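You operate a simulated robot arm through the tools that you are given. There is no shell and no other tool.

You are at the controls of a simulated robot arm. One attempt, no reset.

TASK
Put things in order on the table top. At the end: the green clothes peg from the table top stands on top of the orange care card; the grey wool roll from the table top stands where the green clothes peg stood; the green wash cup stands where the yellow balm stick stood; the yellow balm stick stands where the grey wool roll stood; whatever was shut is shut again. Leave all else as you found it, and nothing knocked over.
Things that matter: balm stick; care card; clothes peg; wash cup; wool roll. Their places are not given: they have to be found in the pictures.

It is judged by the outcome, as a careful person would: the job done as asked, and still so three seconds after it is handed in. It fails if anything else is knocked over, pushed out of place, dropped, spilled or broken.

THE ROBOT
A 7-joint arm with a two-finger parallel gripper, fixed in place. Base frame: the origin is at the foot of the arm, x ahead of it, y to its left, z up; the work surface is at about z = 0. Lengths are in mm, angles in rad, forces in N, time in s.
With the tool pointing down near the work surface it reaches from about 220 to 580 mm from the base axis. Its first joint turns from -1.152 to 1.152 rad. Payload 2.5 kg.
Tool frame: the origin (TCP) lies between the finger pads and is the grasp point; the fingertips stand 23 mm ahead of it; z points along the fingers, y is the line along which they close. The gripper opens to 94 mm. The fingers are 38 mm wide and 10 mm thick; the gripper's body (54 by 96 mm) begins 39 mm behind the TCP.
Orientation is that of the tool frame in the base frame, as a unit quaternion [x, y, z, w]. With the fingers straight down and closing along the base's y, the tool's x points along the base's -x, its y along +y and its z along -z.

THE INTERFACE
- The arm moves only by the tool move_arm. Its argument "deltas" is a list of rows, each an object (a shift or turn left out is 0, a gripper value left out holds the last) with "claw": the opening, from 0 (shut) to 1 (fully open); "offset": the shift along the base's x, y, z in mm, a list of three; "delta_rot": the turn, a rotation vector about the base's x, y, z in rad, a list of three. In form: [{"claw": claw, "offset": [dx, dy, dz], "delta_rot": [wx, wy, wz]}, ...]. A call has 1 to 20 rows; each row shifts and turns the commanded pose from where the row before left it. Rows are played at 5 a second. More than 50 mm and 0.15 rad between two rows, or a gripper value outside its range, and nothing of the call is played. Where a pose cannot be reached the arm comes as near as it can. A force on the tool above 40 N (or 10 N above the force at the start of the call, whichever is more), or a blocked arm, ends the call early, and 0.2 s more pass. The fingers move at their own pace (about 108 mm/s each) and stop on an object; they squeeze with about 38 N. The grip force told is the motor's: it shows also when the fingers shut on nothing. Time passes only in rows, and 0.2 s behind the last, so rows that do not move let the fingers close. It gives the time, the measured TCP pose, the force on the tool (base axes), the opening and the grip force at its end, in the units of the frame above (readings bear some noise), with the torque about the TCP (base axes, N m) and any sound that the robot's microphone picked up.
- Cameras (640 x 400 px; columns grow to the right, rows downward): "scene" is fixed at [94.6, -390.7, 555.5]; the picture's right is [0.97, -0.26, 0.00], its down [-0.12, -0.44, -0.89] and it looks along [0.23, 0.86, -0.46] (base axes); focal length 363 px, centre (320, 200). "wrist" rides on the gripper at [86, 16, -75] in the tool frame; the picture's right is [-0.18, 0.98, 0.00], its down [-0.58, -0.11, -0.81] and it looks along [-0.79, -0.15, 0.59] (tool axes); focal length 243 px, centre (320, 200).
- capture(camera): a new picture of that camera. The clock stands still meanwhile.
- pixel_to_xyz(camera, pixels): for up to 12 pixels [column, row] of the newest picture of that camera ("zoom" is the newest enlarged one), the place [x, y, z] in the base frame of the surface seen there, good to about 2 mm. The clock stands still meanwhile.
- zoom(camera, box): a new picture of the part [left, top, right, bottom] of that camera's present view, enlarged. The clock stands still meanwhile.
- sign_off(): hands the job in; it is judged then, once.

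Leave the gripper open and the arm clear of the work at the hand-in unless told otherwise.

The tools are called after ">>>" as a command line: name --argument value ..., lists and objects as JSON in quotes. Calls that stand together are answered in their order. move_arm: Moves the arm, as the interface text tells. Its arguments: {"type":"object","properties":{"deltas":{"type":"array","items":{"type":"object","properties":{"claw":{"type":"number"},"offset":{"type":"array","items":{"type":"number"}},"delta_rot":{"type":"array","items":{"type":"number"}}}}}},"required":["deltas"]} The other tools are called the same way: capture (camera) takes a picture; pixel_to_xyz (camera, pixels) gives the place of the surface under pixels of a picture; zoom (camera, box) takes an enlarged picture of a part of a camera's view; sign_off () hands the job in.

At the start:

```text
t: 0.0
eef_pos: [312.5, 276.7, 282.0]
tcp_rot: [0.0, 1.0, 0.0, 0.0]
force: [0.1, -0.2, -0.1]
torque: [-0.01, 0.0, -0.01]
opening: 94.1
finger_force: 0.1
```

scene: 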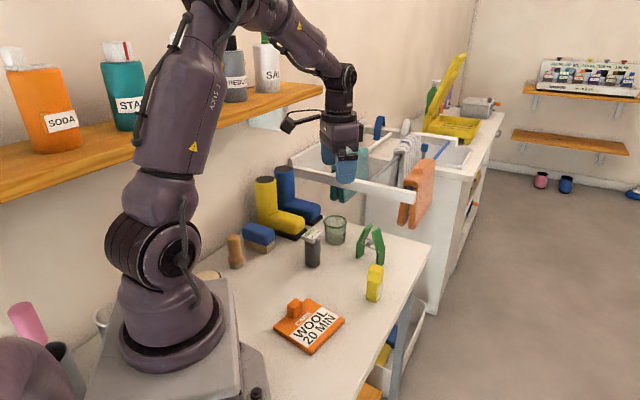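
wrist: 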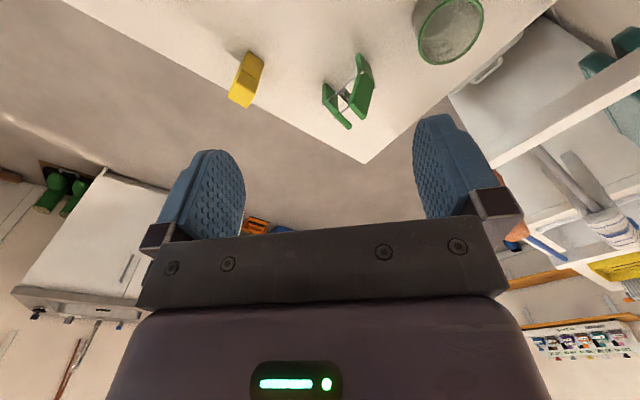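

I see the table with an orange card (about 310,325), yellow stick (374,283), green peg (370,245), green cup (335,230), and grey roll (313,248). I'll zoom in on the table for detail.

>>> zoom --camera "scene" --box '[200, 160, 440, 310]'

>>> zoom --camera "scene" --box '[180, 250, 440, 400]'

>>> zoom --camera "wrist" --box '[200, 0, 520, 200]'

```text
2.67 times, centred on (320, 235) of scene
```

zoom: 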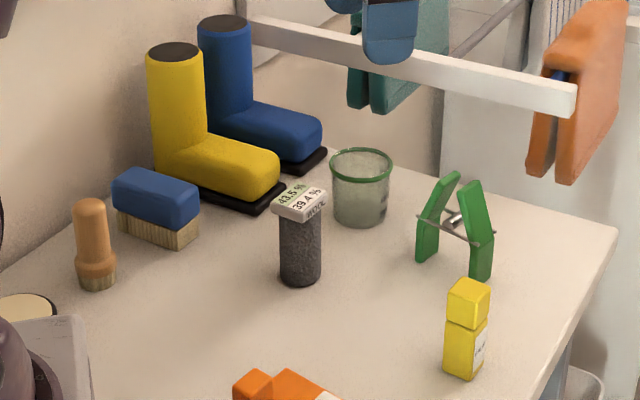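

```text
2.46 times, centred on (310, 325) of scene
```

zoom: 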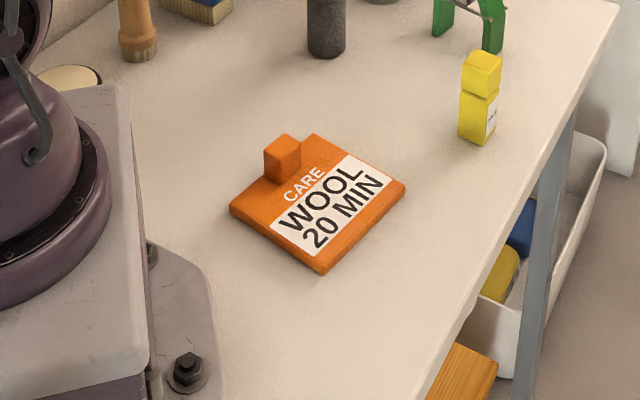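

```text
2.00 times, centred on (360, 100) of wrist
```

zoom: 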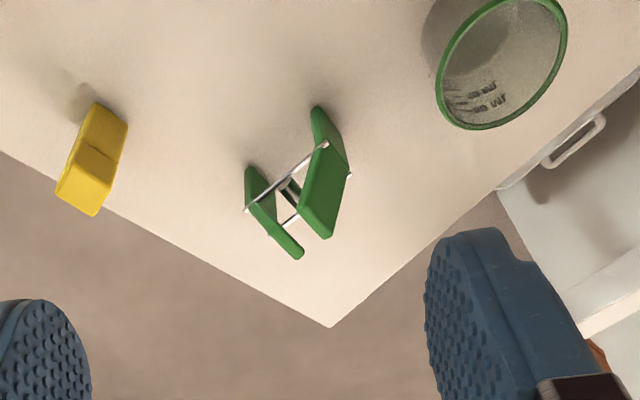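

Now I'll measure the places of the objects in a fresh scene picture: card corners, stick, peg legs, cup rim and roll.

>>> zoom --camera "scene" --box '[290, 200, 410, 275]'

>>> capture --camera "scene"

>>> capture --camera "wrist"

```text
5.33 times, centred on (350, 238) of scene
```

zoom: 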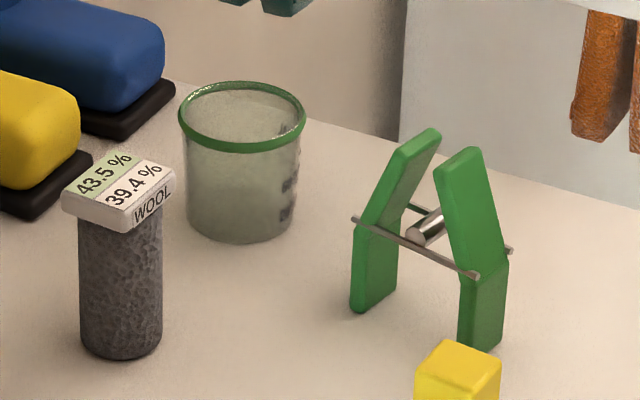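

```text
taken
```

scene: 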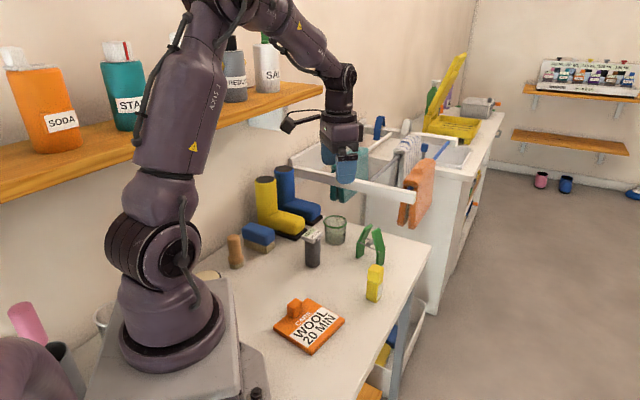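

```text
taken
```

wrist: 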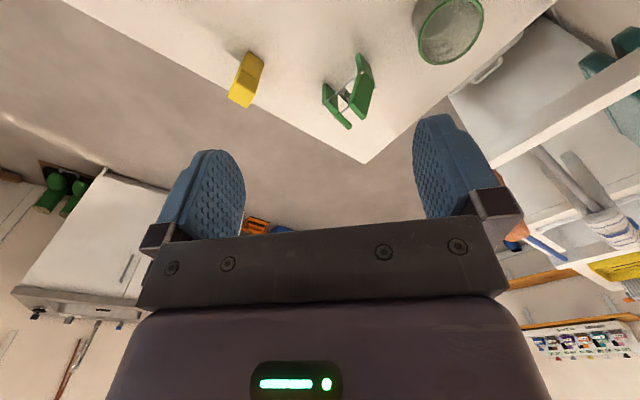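

Measuring points on the enlarged view (peg, cup, roll) and on the scene picture (card, stick, table).

>>> pixel_to_xyz --camera "zoom" --pixels '[[95, 175], [120, 170], [155, 180], [120, 345], [120, 290], [355, 310], [385, 295], [465, 345], [500, 330], [415, 140], [455, 155], [425, 230]]'

>>> pixel_to_xyz --camera "zoom" --pixels '[[183, 115], [240, 84], [303, 115], [243, 146], [240, 200], [240, 236], [435, 355], [470, 355], [370, 215], [470, 272], [480, 180], [480, 310]]'

>>> pixel_to_xyz --camera "scene" --pixels '[[275, 332], [308, 305], [343, 321], [311, 352], [294, 304], [300, 315], [376, 268], [373, 280], [372, 297], [316, 325], [428, 245], [350, 290]]'

```text
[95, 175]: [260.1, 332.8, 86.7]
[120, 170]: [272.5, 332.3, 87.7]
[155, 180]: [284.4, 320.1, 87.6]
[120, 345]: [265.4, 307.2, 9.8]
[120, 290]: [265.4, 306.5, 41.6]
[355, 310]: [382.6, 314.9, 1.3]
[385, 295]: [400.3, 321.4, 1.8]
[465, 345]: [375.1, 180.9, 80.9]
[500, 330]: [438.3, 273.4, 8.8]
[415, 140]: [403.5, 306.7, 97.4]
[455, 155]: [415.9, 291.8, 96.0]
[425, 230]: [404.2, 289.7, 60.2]
```

```text
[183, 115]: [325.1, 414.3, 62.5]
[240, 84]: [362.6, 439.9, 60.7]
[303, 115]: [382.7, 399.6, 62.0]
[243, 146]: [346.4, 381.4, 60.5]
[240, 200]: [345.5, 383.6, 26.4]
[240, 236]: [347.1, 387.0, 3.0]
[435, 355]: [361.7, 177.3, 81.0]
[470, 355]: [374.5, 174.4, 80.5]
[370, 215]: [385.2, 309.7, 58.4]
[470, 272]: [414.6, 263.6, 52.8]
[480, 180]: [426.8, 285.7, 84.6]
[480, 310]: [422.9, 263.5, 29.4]
```

```text
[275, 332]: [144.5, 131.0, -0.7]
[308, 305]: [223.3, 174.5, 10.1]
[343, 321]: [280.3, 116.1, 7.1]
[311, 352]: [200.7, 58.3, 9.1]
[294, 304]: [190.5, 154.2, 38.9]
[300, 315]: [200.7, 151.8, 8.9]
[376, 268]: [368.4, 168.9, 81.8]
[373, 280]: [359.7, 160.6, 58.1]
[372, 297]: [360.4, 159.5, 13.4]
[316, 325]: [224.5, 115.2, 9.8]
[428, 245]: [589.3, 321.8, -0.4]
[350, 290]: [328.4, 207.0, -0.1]
```

I know rough places. Now I'll measure the obstacles: white rack bar, boots, shelf edge, brushes, and the hanging cloths near the cup.

>>> pixel_to_xyz --camera "scene" --pixels '[[295, 165], [320, 176], [380, 190], [428, 203], [412, 215], [375, 167], [345, 196], [300, 230], [318, 215], [262, 178], [285, 166], [318, 88]]'

>>> zoom --camera "scene" --box '[270, 110, 470, 235]'

>>> pixel_to_xyz --camera "scene" --pixels '[[235, 240], [237, 265], [258, 232], [262, 250], [278, 192], [205, 275], [320, 265], [380, 300], [400, 300], [355, 375], [410, 265], [430, 243]]'

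```text
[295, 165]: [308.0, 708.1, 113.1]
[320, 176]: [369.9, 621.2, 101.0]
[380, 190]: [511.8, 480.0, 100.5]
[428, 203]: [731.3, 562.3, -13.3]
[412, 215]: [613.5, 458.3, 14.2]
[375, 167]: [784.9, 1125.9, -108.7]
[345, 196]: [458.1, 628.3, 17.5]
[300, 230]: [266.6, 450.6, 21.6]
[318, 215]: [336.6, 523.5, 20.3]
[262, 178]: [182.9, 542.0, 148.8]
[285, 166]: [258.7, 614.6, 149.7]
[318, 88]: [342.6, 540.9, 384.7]
```

```text
3.20 times, centred on (370, 172) of scene
```

zoom: 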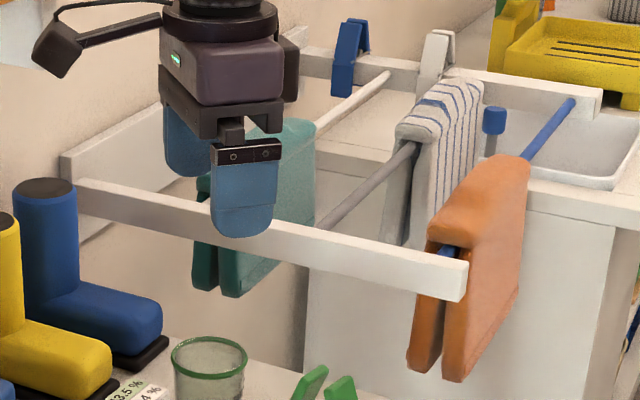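

```text
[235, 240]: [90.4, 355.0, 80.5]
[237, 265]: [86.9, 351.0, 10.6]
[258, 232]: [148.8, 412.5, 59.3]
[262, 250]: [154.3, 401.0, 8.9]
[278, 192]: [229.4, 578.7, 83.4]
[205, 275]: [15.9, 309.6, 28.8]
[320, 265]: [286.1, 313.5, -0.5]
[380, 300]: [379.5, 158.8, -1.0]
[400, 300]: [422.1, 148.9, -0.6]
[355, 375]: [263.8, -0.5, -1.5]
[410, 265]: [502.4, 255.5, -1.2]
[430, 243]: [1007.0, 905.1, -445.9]
```

The rack and boots are clear enough of the task objects. Next I'll zoom with the wrist camera on the peg, the stick and the cup to get exact geometry.

>>> zoom --camera "wrist" --box '[300, 40, 400, 140]'

>>> pixel_to_xyz --camera "wrist" --pixels '[[238, 100], [256, 58], [262, 66], [240, 78], [250, 78], [328, 88], [345, 125], [360, 60], [372, 75], [362, 115], [345, 95], [448, 25]]'

```text
4.00 times, centred on (350, 90) of wrist
```

zoom: 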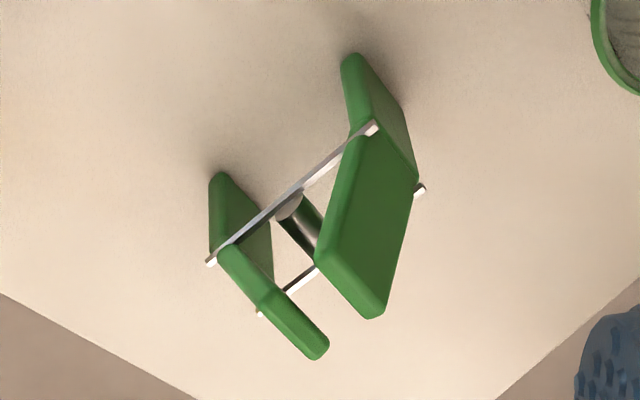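

```text
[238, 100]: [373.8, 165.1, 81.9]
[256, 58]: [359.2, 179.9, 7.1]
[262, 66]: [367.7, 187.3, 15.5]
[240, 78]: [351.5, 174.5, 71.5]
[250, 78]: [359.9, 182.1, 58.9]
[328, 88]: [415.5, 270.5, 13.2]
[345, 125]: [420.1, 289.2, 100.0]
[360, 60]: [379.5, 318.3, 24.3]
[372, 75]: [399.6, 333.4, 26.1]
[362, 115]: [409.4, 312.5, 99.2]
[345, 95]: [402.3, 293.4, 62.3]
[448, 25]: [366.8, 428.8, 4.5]
```

Measuring peg points in the enlarged wrist view (tips, feet, wires).

>>> pixel_to_xyz --camera "zoom" --pixels '[[320, 255], [375, 308], [380, 150], [412, 180], [358, 140], [365, 220], [350, 65], [305, 348], [325, 345], [225, 255], [265, 290], [215, 185]]'

>>> pixel_to_xyz --camera "zoom" --pixels '[[210, 262], [373, 128], [262, 312], [420, 190], [300, 220], [285, 200], [240, 250], [295, 320], [240, 205], [400, 130], [330, 230], [380, 285]]'

```text
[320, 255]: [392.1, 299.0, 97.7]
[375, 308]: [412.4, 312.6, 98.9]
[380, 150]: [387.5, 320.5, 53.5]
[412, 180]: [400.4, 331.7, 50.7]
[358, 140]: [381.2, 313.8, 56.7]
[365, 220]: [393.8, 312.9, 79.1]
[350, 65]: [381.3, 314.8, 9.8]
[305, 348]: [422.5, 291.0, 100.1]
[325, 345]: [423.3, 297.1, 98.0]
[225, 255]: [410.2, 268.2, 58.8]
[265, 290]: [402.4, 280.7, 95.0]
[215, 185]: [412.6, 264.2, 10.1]
```

```text
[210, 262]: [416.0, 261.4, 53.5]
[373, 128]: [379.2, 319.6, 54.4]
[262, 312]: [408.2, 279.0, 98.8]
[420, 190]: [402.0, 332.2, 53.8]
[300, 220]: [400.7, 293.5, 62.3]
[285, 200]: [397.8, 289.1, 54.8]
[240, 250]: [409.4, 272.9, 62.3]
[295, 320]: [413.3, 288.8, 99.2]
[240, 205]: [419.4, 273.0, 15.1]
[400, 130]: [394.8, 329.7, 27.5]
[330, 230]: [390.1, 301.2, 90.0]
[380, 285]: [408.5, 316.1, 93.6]
```

Peg geometry: centre about (408, 297), feet ±33 mm along (0.53,-0.85), width about 25 mm along (0.85,0.53), top z≈99, wires at z≈54. Now I'll measure the card in detail with a zoom.

>>> zoom --camera "scene" --box '[260, 290, 360, 360]'

```text
5.71 times, centred on (310, 325) of scene
```

zoom: 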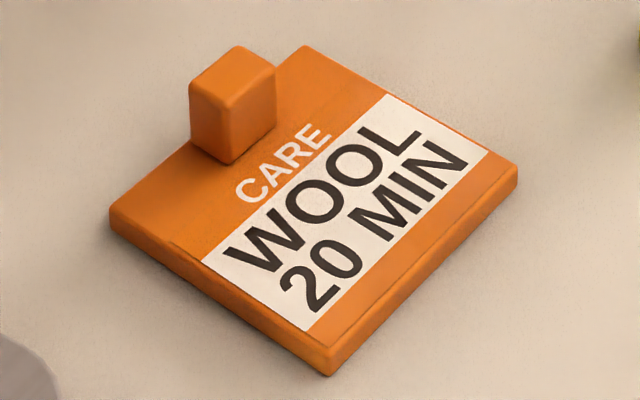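

Measuring card corners, label and knob corners in this enlarged view.

>>> pixel_to_xyz --camera "zoom" --pixels '[[115, 210], [303, 50], [513, 175], [328, 345], [240, 50], [195, 90], [232, 105], [272, 72], [230, 158], [270, 125], [350, 210], [220, 230]]'

>>> pixel_to_xyz --camera "zoom" --pixels '[[205, 262], [308, 330], [490, 150], [385, 95], [420, 265], [400, 200], [300, 130], [200, 150], [240, 75], [215, 120], [250, 120], [160, 230]]'

```text
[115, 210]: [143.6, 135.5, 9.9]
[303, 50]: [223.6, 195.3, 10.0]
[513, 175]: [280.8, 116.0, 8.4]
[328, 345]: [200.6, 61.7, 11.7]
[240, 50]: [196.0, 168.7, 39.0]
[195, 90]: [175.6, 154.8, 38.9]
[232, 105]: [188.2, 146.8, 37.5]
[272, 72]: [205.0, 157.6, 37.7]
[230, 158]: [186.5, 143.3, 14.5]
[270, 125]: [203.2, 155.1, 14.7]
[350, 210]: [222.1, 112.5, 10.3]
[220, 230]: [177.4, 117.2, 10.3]
```

```text
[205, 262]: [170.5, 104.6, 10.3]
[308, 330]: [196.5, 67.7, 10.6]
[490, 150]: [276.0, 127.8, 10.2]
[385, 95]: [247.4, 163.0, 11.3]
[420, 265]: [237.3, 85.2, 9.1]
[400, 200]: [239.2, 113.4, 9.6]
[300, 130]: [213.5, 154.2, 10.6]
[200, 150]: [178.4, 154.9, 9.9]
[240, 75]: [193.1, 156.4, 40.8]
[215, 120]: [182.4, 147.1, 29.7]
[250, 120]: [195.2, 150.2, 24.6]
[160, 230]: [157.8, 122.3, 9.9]
```

Card: centre (212,127), about 100×98 mm, sides along 36.9° and -54°, top z≈10; knob at about (190,157), z up to 40. Next I'll zoom on the roll and the stick for their shapes.

>>> zoom --camera "scene" --box '[289, 222, 337, 272]'

```text
8.00 times, centred on (313, 247) of scene
```

zoom: 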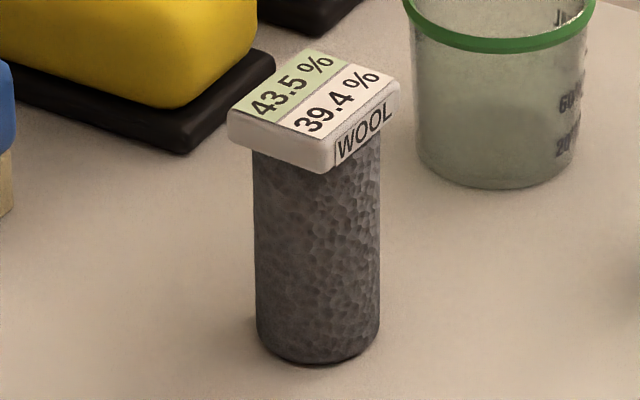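

Measuring the roll's cap corners, its body, and nearby boot toe.

>>> pixel_to_xyz --camera "zoom" --pixels '[[232, 112], [308, 56], [395, 82], [325, 142], [315, 98], [260, 200], [320, 200], [375, 200], [320, 350], [260, 320], [375, 325], [320, 165]]'

>>> pixel_to_xyz --camera "zoom" --pixels '[[180, 145], [272, 70], [200, 60], [240, 20], [185, 80], [410, 100], [235, 140], [330, 165], [398, 100], [350, 120], [280, 135], [420, 10]]'

>>> zoom --camera "scene" --box '[350, 255, 400, 310]'

```text
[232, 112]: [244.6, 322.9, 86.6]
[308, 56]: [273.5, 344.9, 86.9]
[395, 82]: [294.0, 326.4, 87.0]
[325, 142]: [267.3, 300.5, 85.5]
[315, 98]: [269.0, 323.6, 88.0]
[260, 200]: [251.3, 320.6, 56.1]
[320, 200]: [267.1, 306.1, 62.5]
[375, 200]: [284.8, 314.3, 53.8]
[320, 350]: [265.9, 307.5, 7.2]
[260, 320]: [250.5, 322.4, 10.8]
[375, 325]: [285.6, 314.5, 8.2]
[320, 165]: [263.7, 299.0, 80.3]
```

```text
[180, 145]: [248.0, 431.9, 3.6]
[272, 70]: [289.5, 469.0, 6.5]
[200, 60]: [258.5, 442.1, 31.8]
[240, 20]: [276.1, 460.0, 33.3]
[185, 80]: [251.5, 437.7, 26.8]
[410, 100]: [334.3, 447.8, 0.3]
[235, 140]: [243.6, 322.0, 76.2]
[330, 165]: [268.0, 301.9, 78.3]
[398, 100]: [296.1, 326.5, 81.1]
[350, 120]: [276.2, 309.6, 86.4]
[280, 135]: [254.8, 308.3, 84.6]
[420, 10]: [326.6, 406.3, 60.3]
```

```text
7.27 times, centred on (375, 282) of scene
```

zoom: 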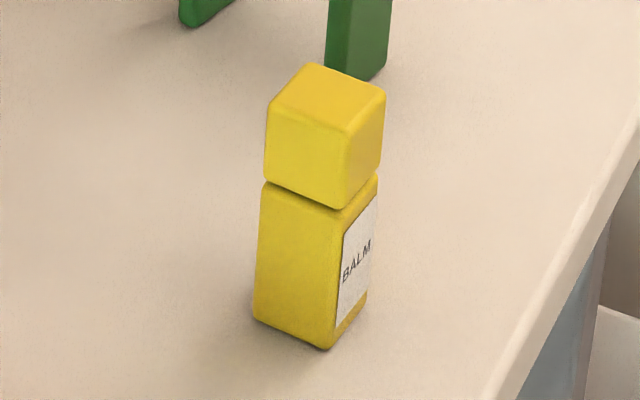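

Roll: centre (270, 323.5), cap about 42×34 mm yawed ~41°, top z=88, body dia ~38. Now measuring the stick.

>>> pixel_to_xyz --camera "zoom" --pixels '[[270, 108], [312, 66], [382, 92], [345, 130], [325, 100], [262, 190], [335, 205], [375, 180], [258, 310], [330, 342], [368, 300], [300, 240]]'

>>> zoom --camera "wrist" --box '[200, 30, 300, 120]'

```text
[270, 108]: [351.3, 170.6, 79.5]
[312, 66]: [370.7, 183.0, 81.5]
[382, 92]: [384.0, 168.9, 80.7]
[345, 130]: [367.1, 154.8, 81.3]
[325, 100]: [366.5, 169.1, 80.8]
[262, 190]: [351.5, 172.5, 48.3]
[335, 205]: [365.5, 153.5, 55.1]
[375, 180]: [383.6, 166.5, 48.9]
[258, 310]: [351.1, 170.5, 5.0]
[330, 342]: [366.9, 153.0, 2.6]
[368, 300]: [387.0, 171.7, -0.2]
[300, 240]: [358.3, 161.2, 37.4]
```

```text
4.44 times, centred on (250, 75) of wrist
```

zoom: 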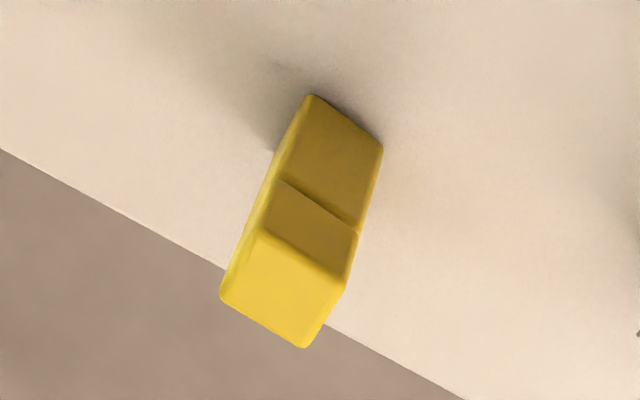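

Stick: centre (368, 169.5), about 24 mm square, yaw ~38°, top z≈81.5. Cup: centre (354.5, 409.5), rim diameter ~60, rim z≈62.

Plan: peg → card, roll → peg place, stick → roll place, cup → stick place. First I move above the peg (408.5, 297.5) at z≈200, turning -1.007 rad about z so the fingers close across the peg's width.

>>> move_arm --deltas '[{"claw": 0.7, "offset": [12, 2.6, -10], "delta_rot": [0, 0, -0.1259]}, {"offset": [12, 2.6, -10], "delta_rot": [0, 0, -0.1259]}, {"offset": [12, 2.6, -10], "delta_rot": [0, 0, -0.1259]}, {"offset": [12, 2.6, -10], "delta_rot": [0, 0, -0.1259]}, {"offset": [12, 2.6, -10], "delta_rot": [0, 0, -0.1259]}, {"offset": [12, 2.6, -10], "delta_rot": [0, 0, -0.1259]}, {"offset": [12, 2.6, -10], "delta_rot": [0, 0, -0.1259]}, {"offset": [12, 2.6, -10], "delta_rot": [0, 0, -0.1259]}, {}]'

```text
t: 2.0
eef_pos: [408.6, 298.2, 200.7]
tcp_rot: [0.483, 0.875, 0.0, -0.001]
force: [0.7, 0.3, 0.0]
torque: [-0.02, 0.0, 0.01]
opening: 66.0
finger_force: 0.0
```

The pose was reached well. I'll look with the wrist and scene cameras to check alignment over the peg.

>>> capture --camera "wrist"

>>> zoom --camera "scene" --box '[290, 100, 450, 280]'

```text
taken
```

wrist: 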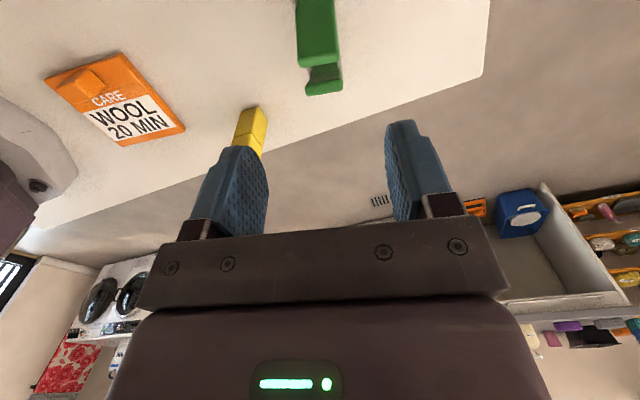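

```text
2.22 times, centred on (370, 190) of scene
```

zoom: 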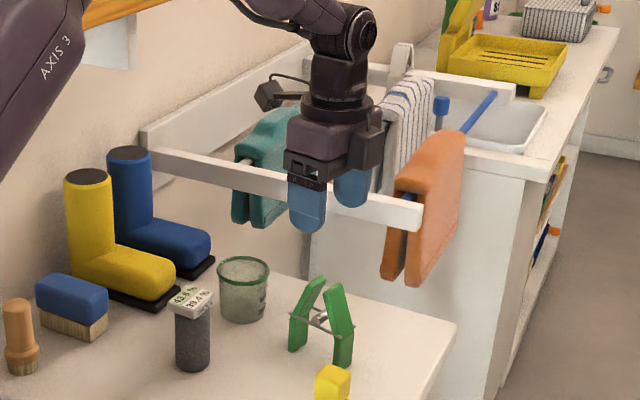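

The peg appears centred between the fingers in the wrist view (columns 297–342). I'll measure it from here to refine the centre.

>>> pixel_to_xyz --camera "wrist" --pixels '[[300, 20], [336, 20], [302, 58], [338, 52], [308, 90], [340, 86], [312, 72], [336, 68], [320, 5], [318, 40], [245, 120], [262, 125]]'

```text
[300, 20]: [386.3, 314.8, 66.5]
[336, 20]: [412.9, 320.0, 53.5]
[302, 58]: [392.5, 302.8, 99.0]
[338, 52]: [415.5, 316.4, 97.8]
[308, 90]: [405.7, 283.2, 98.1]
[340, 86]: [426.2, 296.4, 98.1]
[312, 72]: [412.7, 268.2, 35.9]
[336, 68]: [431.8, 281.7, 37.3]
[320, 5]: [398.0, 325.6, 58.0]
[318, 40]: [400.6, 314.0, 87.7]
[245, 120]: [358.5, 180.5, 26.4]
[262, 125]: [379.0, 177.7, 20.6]
```

Peg centre confirmed near (409, 297.5), top at z≈98. I descend to TCP z≈84 (fingertips at 61, just above the wires at ~54–56).

>>> move_arm --deltas '[{"offset": [0.4, -0.7, -20]}, {"offset": [0, 0, -25]}, {"offset": [0, 0, -25]}, {"offset": [0, 0, -20]}, {"offset": [0, 0, -15]}, {"offset": [0, 0, -11.5]}, {}]'

>>> zoom --camera "scene" --box '[310, 160, 430, 280]'

```text
t: 3.6
eef_pos: [408.4, 297.6, 84.4]
tcp_rot: [0.483, 0.876, -0.001, 0.0]
force: [0.4, -0.4, -1.1]
torque: [0.02, 0.03, 0.02]
opening: 66.0
finger_force: 0.1
```

```text
3.33 times, centred on (370, 220) of scene
```

zoom: 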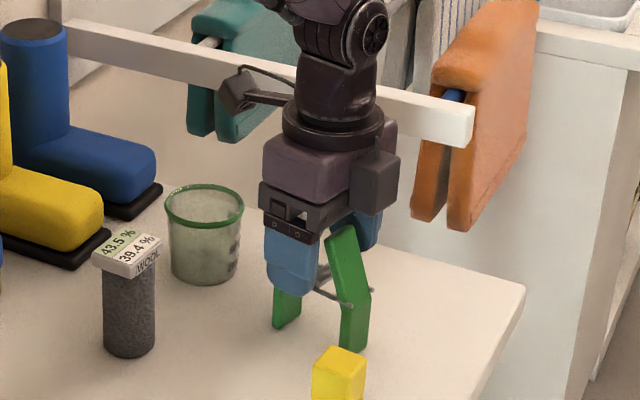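

The fingers straddle the upper peg as planned, tips above the wires. Now I close the gripper gently and wait.

>>> move_arm --deltas '[{"claw": 0.45}, {"claw": 0.35}, {"claw": 0.2}, {"claw": 0.15}, {}, {}]'

>>> zoom --camera "scene" --box '[310, 160, 430, 280]'

```text
t: 5.0
eef_pos: [408.6, 297.0, 84.7]
tcp_rot: [0.483, 0.876, 0.0, 0.001]
force: [0.0, -0.1, 0.6]
torque: [-0.01, -0.01, -0.01]
opening: 31.0
finger_force: 38.2
```

```text
3.33 times, centred on (370, 220) of scene
```

zoom: 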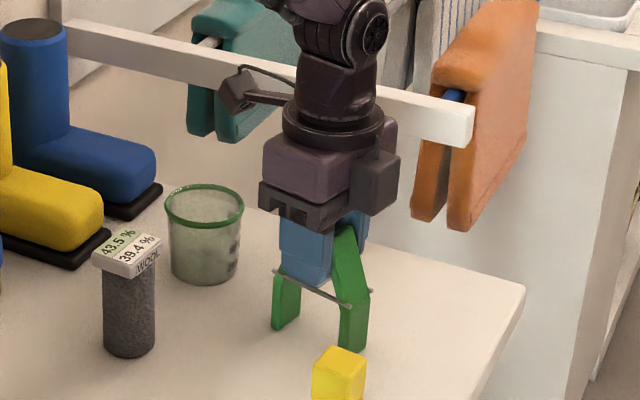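

The grip holds at 31 mm opening with 38 N. I lift straight up slowly to check that the peg comes along.

>>> move_arm --deltas '[{"offset": [0, 0, 5]}, {"offset": [0, 0, 10]}, {"offset": [0, 0, 20]}, {"offset": [0, 0, 25]}, {"offset": [0, 0, 25]}, {"offset": [0, 0, 25]}, {"offset": [0, 0, 15]}, {}]'

>>> zoom --camera "scene" --box '[290, 90, 450, 280]'

>>> capture --camera "wrist"

```text
t: 6.8
eef_pos: [409.3, 297.4, 211.3]
tcp_rot: [0.483, 0.875, 0.0, 0.0]
force: [-0.3, -0.7, -0.6]
torque: [0.0, 0.0, -0.02]
opening: 31.1
finger_force: 37.9
```

```text
2.11 times, centred on (370, 185) of scene
```

zoom: 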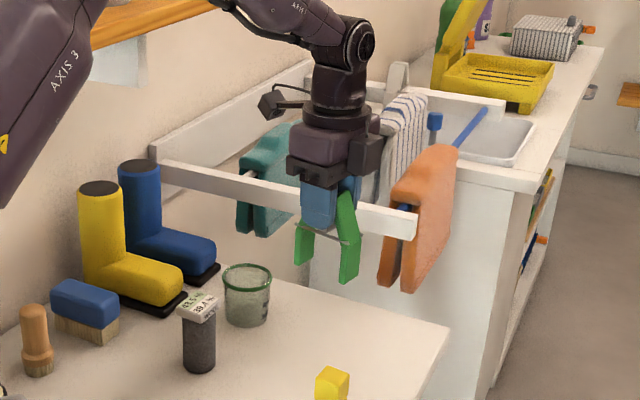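

```text
taken
```

wrist: 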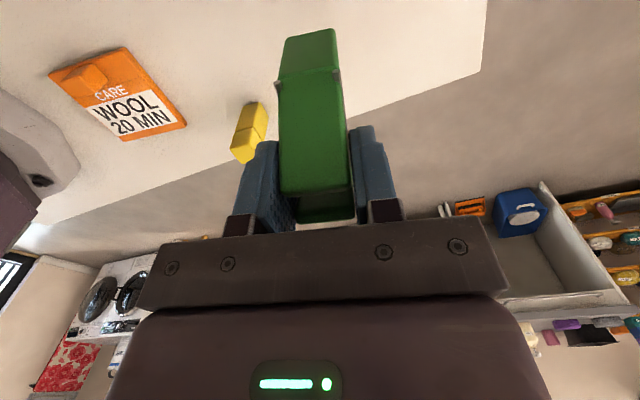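

The peg is held upright. Now I carry it at this height over the card (target 216.9, 120.6), turning +1.637 rad so its long side lies along the card's 36° side, clear of the knob.

>>> move_arm --deltas '[{"offset": [-7, -6.5, 0], "delta_rot": [0, 0, 0.06]}, {"offset": [-14.3, -13.1, 0], "delta_rot": [0, 0, 0.1213]}, {"offset": [-14.3, -13.1, 0], "delta_rot": [0, 0, 0.1213]}, {"offset": [-14.3, -13.1, 0], "delta_rot": [0, 0, 0.1213]}, {"offset": [-14.3, -13.1, 0], "delta_rot": [0, 0, 0.1213]}, {"offset": [-14.3, -13.1, 0], "delta_rot": [0, 0, 0.1213]}, {"offset": [-14.3, -13.1, 0], "delta_rot": [0, 0, 0.1213]}, {"offset": [-14.3, -13.1, 0], "delta_rot": [0, 0, 0.1213]}, {"offset": [-14.3, -13.1, 0], "delta_rot": [0, 0, 0.1213]}, {"offset": [-14.3, -13.1, 0], "delta_rot": [0, 0, 0.1213]}, {"offset": [-14.3, -13.1, 0], "delta_rot": [0, 0, 0.1213]}, {"offset": [-14.3, -13.1, 0], "delta_rot": [0, 0, 0.1213]}, {"offset": [-14.3, -13.1, 0], "delta_rot": [0, 0, 0.1213]}, {"offset": [-13.8, -13.1, 0], "delta_rot": [0, 0, 0.1213]}, {}, {}]'

>>> capture --camera "scene"

>>> capture --camera "wrist"

```text
t: 10.2
eef_pos: [215.1, 120.4, 209.6]
tcp_rot: [-0.311, 0.95, 0.0, 0.0]
force: [0.2, 0.9, 0.1]
torque: [0.01, -0.01, 0.01]
opening: 31.2
finger_force: 37.5
```

```text
taken
```

scene: 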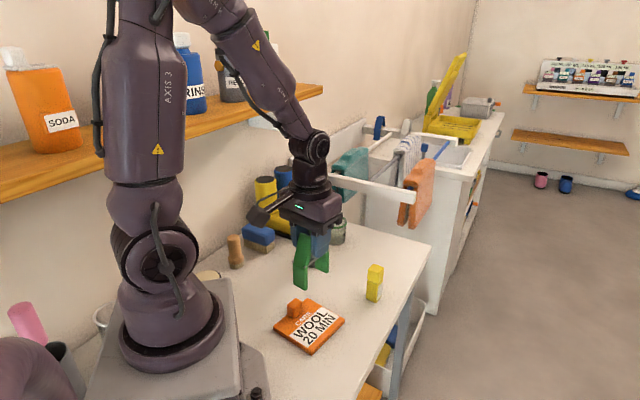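

```text
taken
```

wrist: 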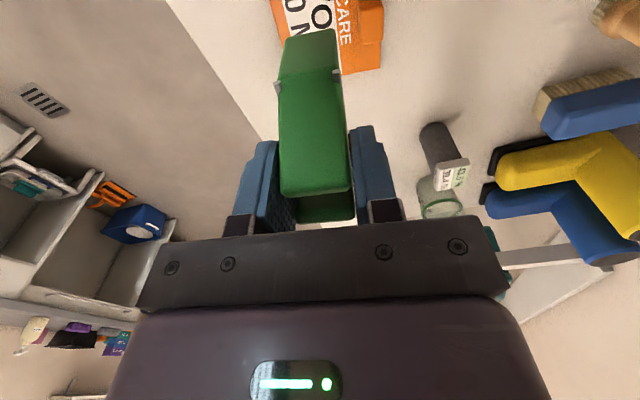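

The peg is held above the card with its long side along 36°. I lower it to just above the card (TCP z≈100, peg bottom ≈ 15) and look.

>>> move_arm --deltas '[{"offset": [0.8, 0, -15]}, {"offset": [0, 0, -20]}, {"offset": [0, 0, -20]}, {"offset": [0, 0, -20]}, {"offset": [0, 0, -15]}, {"offset": [0, 0, -12]}, {"offset": [0, 0, -8]}, {}, {}]'

>>> zoom --camera "scene" --box '[240, 220, 380, 360]'

>>> capture --camera "wrist"

```text
t: 12.2
eef_pos: [217.3, 120.2, 99.9]
tcp_rot: [-0.31, 0.951, 0.001, 0.0]
force: [0.7, 0.2, -0.5]
torque: [-0.02, 0.01, 0.02]
opening: 31.0
finger_force: 38.2
```

```text
2.86 times, centred on (310, 290) of scene
```

zoom: 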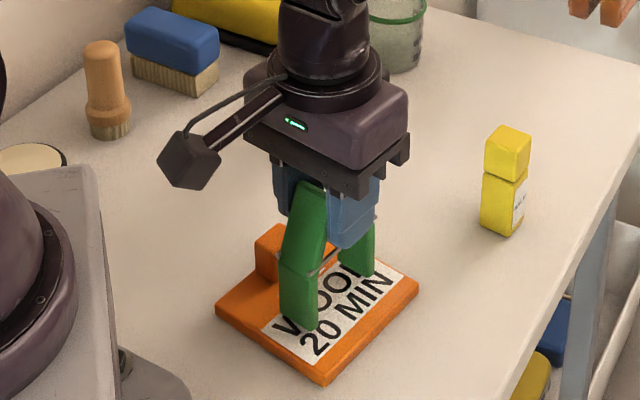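

```text
taken
```

wrist: 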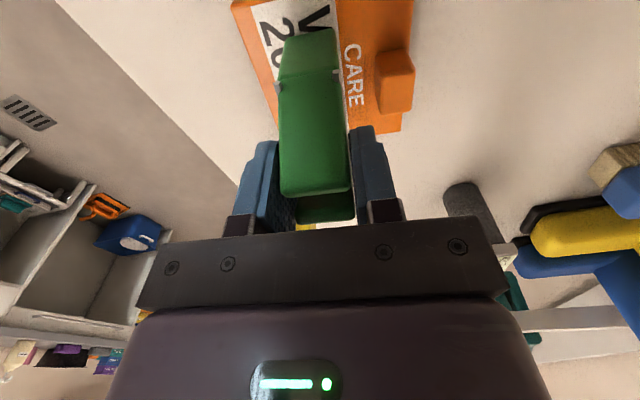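

The peg is over the card with both feet within it and clear of the knob. I lower in small steps and watch the force.

>>> move_arm --deltas '[{"offset": [0, 0, -1.5]}, {"offset": [0, 0, -1.2]}, {"offset": [0, 0, -1]}, {}]'

```text
t: 13.2
eef_pos: [217.2, 120.0, 96.7]
tcp_rot: [-0.31, 0.951, 0.0, 0.0]
force: [-0.3, -0.1, 0.4]
torque: [0.0, -0.02, -0.04]
opening: 31.1
finger_force: 38.0
```

No contact yet (force ≈ 0). I continue down by about 1 mm steps.

>>> move_arm --deltas '[{"offset": [0, 0, -0.7]}, {"offset": [0, 0, -0.7]}, {}]'

>>> zoom --camera "scene" --box '[265, 280, 355, 360]'

```text
t: 14.0
eef_pos: [217.6, 120.6, 95.9]
tcp_rot: [-0.31, 0.951, 0.0, 0.0]
force: [-4.0, -1.1, 27.5]
torque: [-0.06, 0.33, 0.01]
opening: 31.1
finger_force: 38.1
```

```text
5.00 times, centred on (310, 320) of scene
```

zoom: 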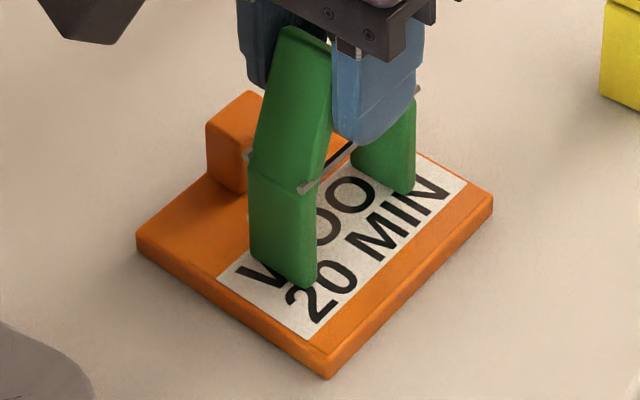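

Contact: 27.5 N upward, so the peg stands on the card. I ease up 0.5 mm to relieve the force, then open slowly.

>>> move_arm --deltas '[{"offset": [0, 0, 0.5]}, {}]'

```text
t: 14.6
eef_pos: [216.7, 120.9, 95.9]
tcp_rot: [-0.311, 0.951, -0.001, 0.0]
force: [-0.6, -0.3, 12.7]
torque: [-0.04, 0.03, -0.03]
opening: 31.2
finger_force: 38.7
```

Force down to 12.7 N. I ease another 0.3 mm and open the fingers in steps.

>>> move_arm --deltas '[{"offset": [0, 0, 0.3]}, {"claw": 0.36}, {"claw": 0.42}, {"claw": 0.5}, {"claw": 0.6}, {"claw": 0.65}, {}]'

>>> zoom --camera "scene" --box '[240, 220, 380, 360]'

```text
t: 16.2
eef_pos: [217.1, 120.8, 95.2]
tcp_rot: [-0.31, 0.951, 0.0, 0.0]
force: [0.3, -0.8, -0.9]
torque: [-0.01, 0.02, -0.03]
opening: 61.1
finger_force: 0.0
```

```text
2.86 times, centred on (310, 290) of scene
```

zoom: 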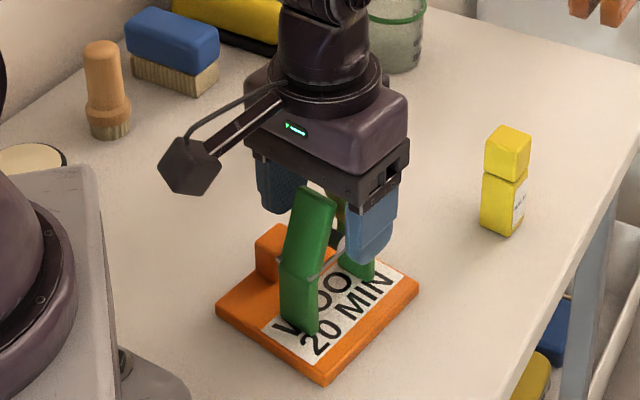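

Released; the peg stands on the card. I raise straight up, then move over the roll (270, 323.5), turning +0.11 rad.

>>> move_arm --deltas '[{"offset": [0, 0, 10]}, {"offset": [0, 0, 25]}, {"offset": [0, 0, 35]}, {"offset": [0, 0, 35], "claw": 0.8}, {"offset": [5, 20, 0], "delta_rot": [0, 0, 0.01]}, {"offset": [8, 30.5, 0], "delta_rot": [0, 0, 0.02]}, {"offset": [8, 30.5, 0], "delta_rot": [0, 0, 0.02]}, {"offset": [8, 30.5, 0], "delta_rot": [0, 0, 0.02]}, {"offset": [8, 30.5, 0], "delta_rot": [0, 0, 0.02]}, {"offset": [8, 30.5, 0], "delta_rot": [0, 0, 0.02]}, {"offset": [8, 30.2, 0]}, {}, {}]'

>>> capture --camera "wrist"

>>> capture --camera "scene"

```text
t: 19.0
eef_pos: [270.0, 323.6, 201.4]
tcp_rot: [-0.362, 0.932, 0.001, 0.001]
force: [0.0, -0.2, 0.6]
torque: [0.0, 0.01, 0.02]
opening: 75.2
finger_force: 0.1
```

```text
taken
```

wrist: 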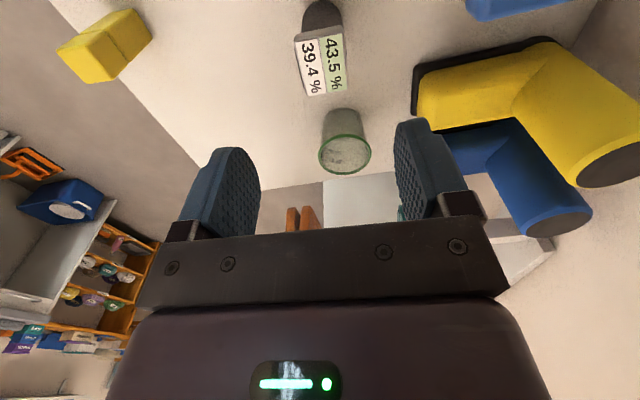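

```text
taken
```

scene: 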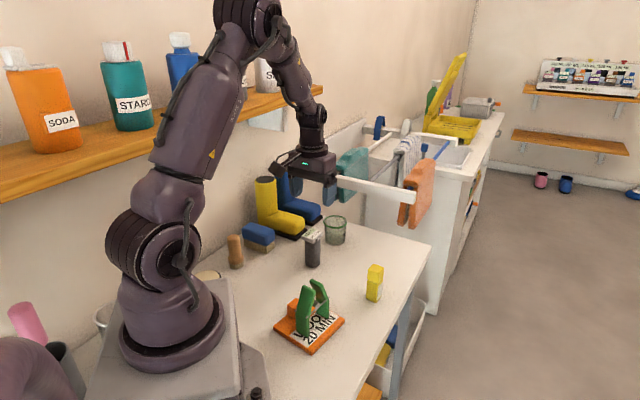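

The peg stands alone on the card. In the wrist view the roll's cap is at about (320, 65). I'll measure its corners from this side.

>>> zoom --camera "wrist" --box '[270, 10, 370, 110]'

>>> pixel_to_xyz --camera "wrist" --pixels '[[295, 42], [341, 36], [346, 88], [306, 95], [318, 65], [306, 15], [338, 12], [320, 28], [322, 5]]'

```text
4.00 times, centred on (320, 60) of wrist
```

zoom: 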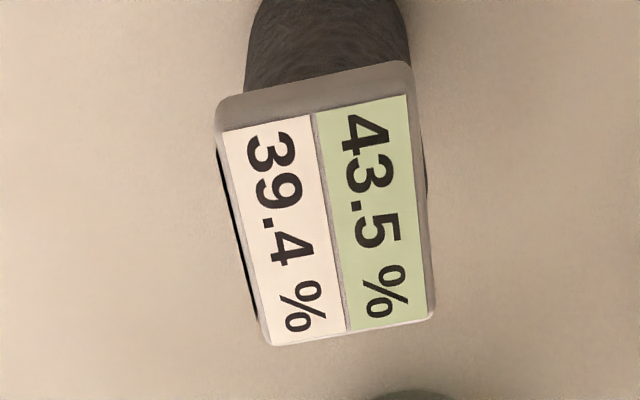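

```text
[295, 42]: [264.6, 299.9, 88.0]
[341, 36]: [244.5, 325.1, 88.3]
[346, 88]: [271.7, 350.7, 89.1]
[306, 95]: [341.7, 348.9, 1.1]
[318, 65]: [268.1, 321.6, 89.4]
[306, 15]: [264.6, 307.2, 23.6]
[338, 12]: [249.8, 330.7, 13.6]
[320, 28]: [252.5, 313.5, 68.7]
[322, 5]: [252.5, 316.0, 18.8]
```

Querying the cap's top corners in the enlarged view for exact centre and yaw.

>>> pixel_to_xyz --camera "zoom" --pixels '[[226, 132], [406, 96], [430, 314], [270, 338], [328, 215], [226, 105], [406, 68], [250, 240], [420, 210], [313, 115], [350, 325], [330, 85]]'

```text
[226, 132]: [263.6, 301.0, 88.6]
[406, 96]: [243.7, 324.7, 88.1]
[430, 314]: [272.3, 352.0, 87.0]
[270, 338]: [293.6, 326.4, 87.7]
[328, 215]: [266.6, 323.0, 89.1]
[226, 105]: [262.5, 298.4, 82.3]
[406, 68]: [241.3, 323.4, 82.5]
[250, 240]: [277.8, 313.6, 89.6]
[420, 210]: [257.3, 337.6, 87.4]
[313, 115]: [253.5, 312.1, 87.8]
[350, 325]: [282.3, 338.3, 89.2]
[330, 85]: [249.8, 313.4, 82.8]
```

The cap centre averages to about (269.3, 324.6), short side along ~131°. I descend around the roll to TCP z≈58 with the fingers open 75 mm.

>>> move_arm --deltas '[{"offset": [-0.7, 1, -20], "delta_rot": [0, 0, -0.02]}, {"offset": [0, 0, -25]}, {"offset": [0, 0, -25]}, {"offset": [0, 0, -25]}, {"offset": [0, 0, -20]}, {"offset": [0, 0, -16]}, {"offset": [0, 0, -12]}, {}, {}]'

>>> zoom --camera "scene" --box '[250, 150, 390, 290]'

>>> capture --camera "wrist"

```text
t: 21.0
eef_pos: [270.1, 325.7, 57.7]
tcp_rot: [-0.353, 0.936, 0.0, 0.0]
force: [-0.1, -0.2, -0.1]
torque: [0.0, 0.0, -0.02]
opening: 75.0
finger_force: 0.1
```

```text
2.86 times, centred on (320, 220) of scene
```

zoom: 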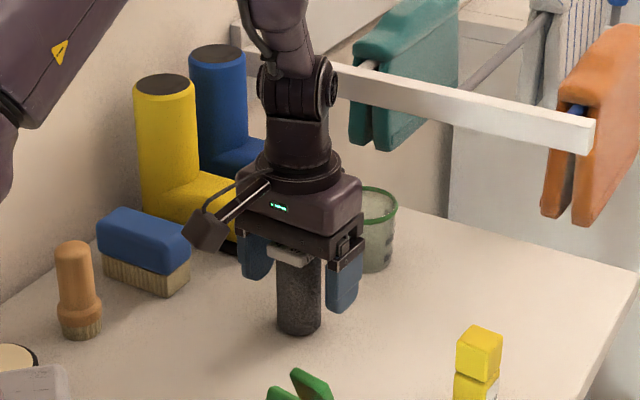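

```text
taken
```

wrist: 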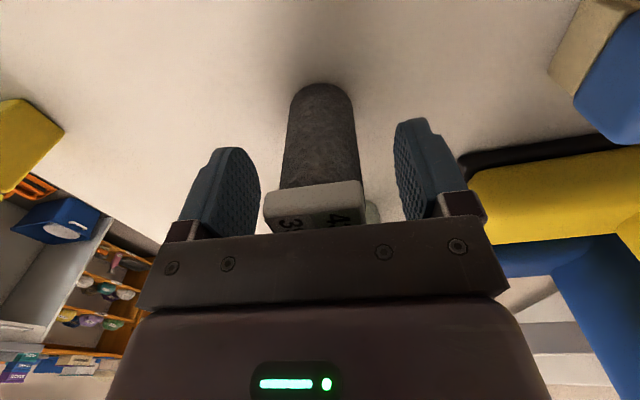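

The roll is between the fingers with the body well above the cap. I close slowly.

>>> move_arm --deltas '[{"claw": 0.6}, {"claw": 0.5}, {"claw": 0.4}, {"claw": 0.3}, {"claw": 0.25}, {}, {}]'

>>> capture --camera "wrist"

>>> zoom --camera "scene" --box '[250, 150, 390, 290]'

```text
t: 22.6
eef_pos: [270.5, 324.6, 57.9]
tcp_rot: [-0.353, 0.936, 0.001, 0.001]
force: [-0.3, 1.5, 1.2]
torque: [0.01, 0.08, 0.0]
opening: 35.3
finger_force: 37.8
```

```text
taken
```

wrist: 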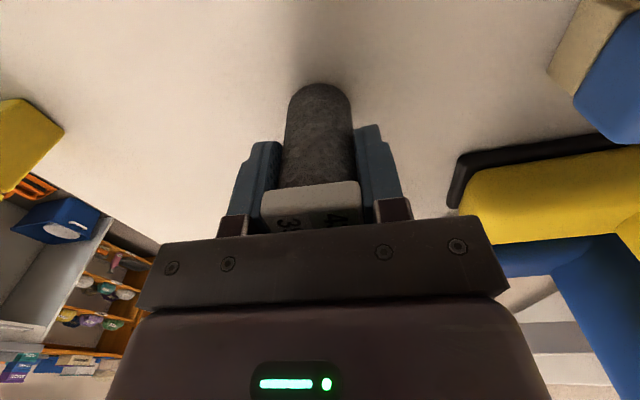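

```text
2.86 times, centred on (320, 220) of scene
```

zoom: 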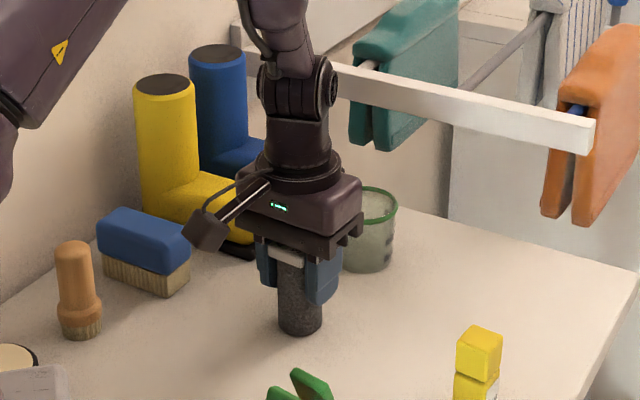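

Held at 35.3 mm. I lift by 70 mm and carry the roll to the peg's former place (shift +139.7, -27.1).

>>> move_arm --deltas '[{"offset": [0, 0, 5]}, {"offset": [0, 0, 15]}, {"offset": [0, 0, 25]}, {"offset": [0, 0, 25]}, {"offset": [9.7, -1.9, 0]}, {"offset": [18, -3.5, 0]}, {"offset": [20, -3.9, 0]}, {"offset": [20, -3.9, 0]}, {"offset": [20, -3.9, 0]}, {"offset": [20, -3.9, 0]}, {"offset": [18, -3.5, 0]}, {"offset": [14, -2.6, 0]}, {}, {}]'

>>> capture --camera "scene"

>>> capture --camera "wrist"

```text
t: 25.6
eef_pos: [409.5, 298.3, 128.1]
tcp_rot: [-0.353, 0.936, 0.0, 0.0]
force: [0.1, 0.4, -1.1]
torque: [0.01, 0.03, 0.0]
opening: 35.3
finger_force: 37.8
```

```text
taken
```

scene: 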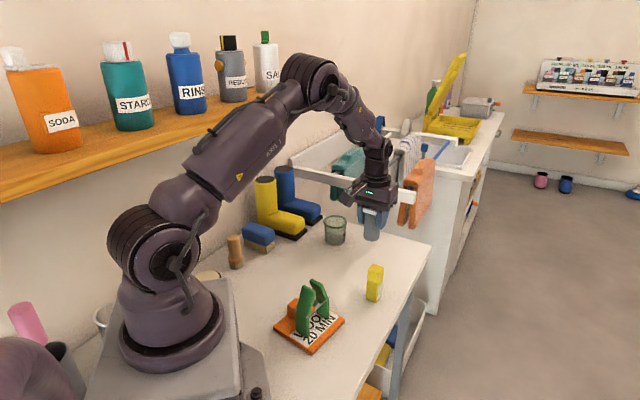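

```text
taken
```

wrist: 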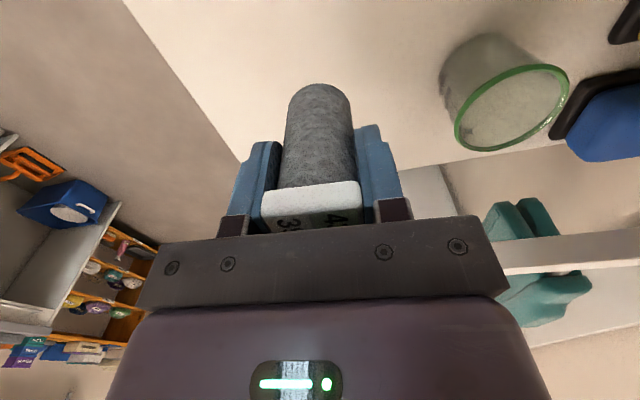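

The roll is over its target. I lower it to about 3 mm above the table.

>>> move_arm --deltas '[{"offset": [-0.3, -0.5, -15]}, {"offset": [0, 0, -20]}, {"offset": [0, 0, -15]}, {"offset": [0, 0, -10]}, {"offset": [0, 0, -6]}, {}, {}]'

```text
t: 27.2
eef_pos: [408.6, 296.9, 61.1]
tcp_rot: [-0.353, 0.936, 0.0, 0.0]
force: [0.5, -0.2, -1.0]
torque: [0.01, -0.01, -0.01]
opening: 35.3
finger_force: 38.0
```

About 3 mm left; no contact yet. I lower in small steps, watching the force.

>>> move_arm --deltas '[{"offset": [0, 0, -1]}, {"offset": [0, 0, -1]}, {"offset": [0, 0, -0.5]}, {}]'

```text
t: 28.2
eef_pos: [408.8, 296.5, 58.9]
tcp_rot: [-0.353, 0.936, 0.0, 0.001]
force: [-0.6, 0.4, -1.6]
torque: [0.0, -0.01, -0.02]
opening: 35.4
finger_force: 37.8
```

Still no contact. Two more half-millimetre steps.

>>> move_arm --deltas '[{"offset": [0, 0, -0.5]}, {"offset": [0, 0, -0.4]}, {}]'

```text
t: 29.0
eef_pos: [408.5, 296.9, 58.4]
tcp_rot: [-0.354, 0.935, 0.0, 0.0]
force: [0.6, -0.9, -1.4]
torque: [0.0, 0.01, 0.01]
opening: 35.8
finger_force: 37.8
```

No contact force yet. Continuing with small steps.

>>> move_arm --deltas '[{"offset": [0, 0, -0.4]}, {"offset": [0, 0, -0.4]}, {}]'

>>> zoom --camera "scene" --box '[310, 180, 430, 290]'

```text
t: 29.8
eef_pos: [408.7, 296.3, 57.3]
tcp_rot: [-0.353, 0.936, -0.001, 0.0]
force: [-2.4, -1.2, 6.6]
torque: [-0.09, 0.16, 0.01]
opening: 35.6
finger_force: 38.4
```

```text
3.64 times, centred on (370, 235) of scene
```

zoom: 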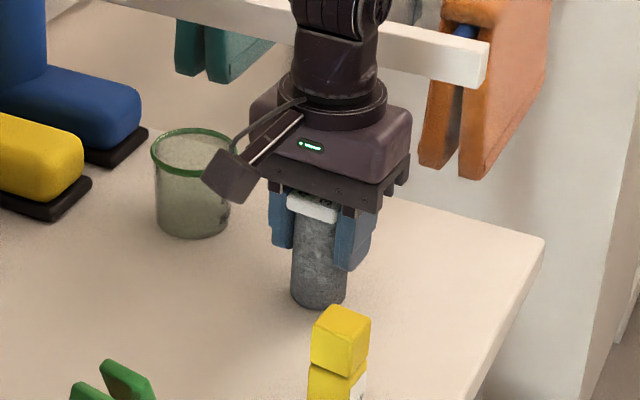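

Contact at 6.6 N: the roll stands on the table. I open slowly to release.

>>> move_arm --deltas '[{"claw": 0.4}, {"claw": 0.48}, {"claw": 0.58}, {"claw": 0.7}, {"claw": 0.8}, {}]'

>>> capture --camera "wrist"

>>> zoom --camera "scene" --box '[310, 180, 430, 290]'

```text
t: 31.2
eef_pos: [408.6, 296.1, 57.2]
tcp_rot: [-0.353, 0.936, 0.0, 0.0]
force: [-0.2, 0.0, 0.5]
torque: [0.0, 0.0, -0.02]
opening: 75.1
finger_force: 0.0
```

```text
taken
```

wrist: 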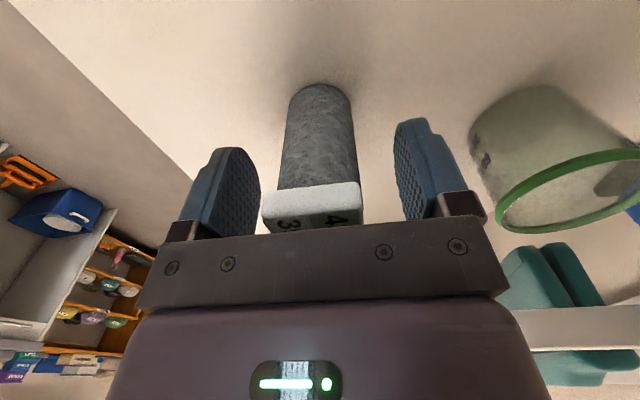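

```text
3.64 times, centred on (370, 235) of scene
```

zoom: 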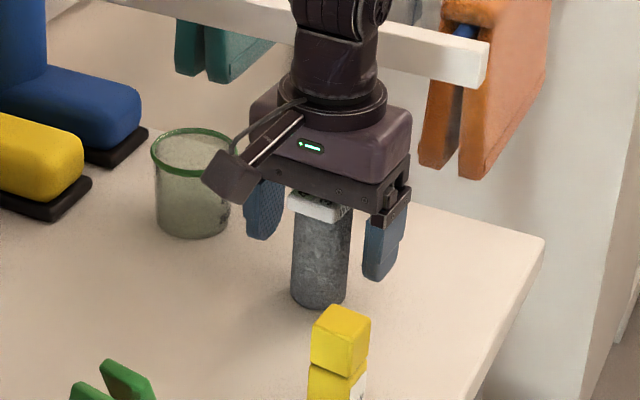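

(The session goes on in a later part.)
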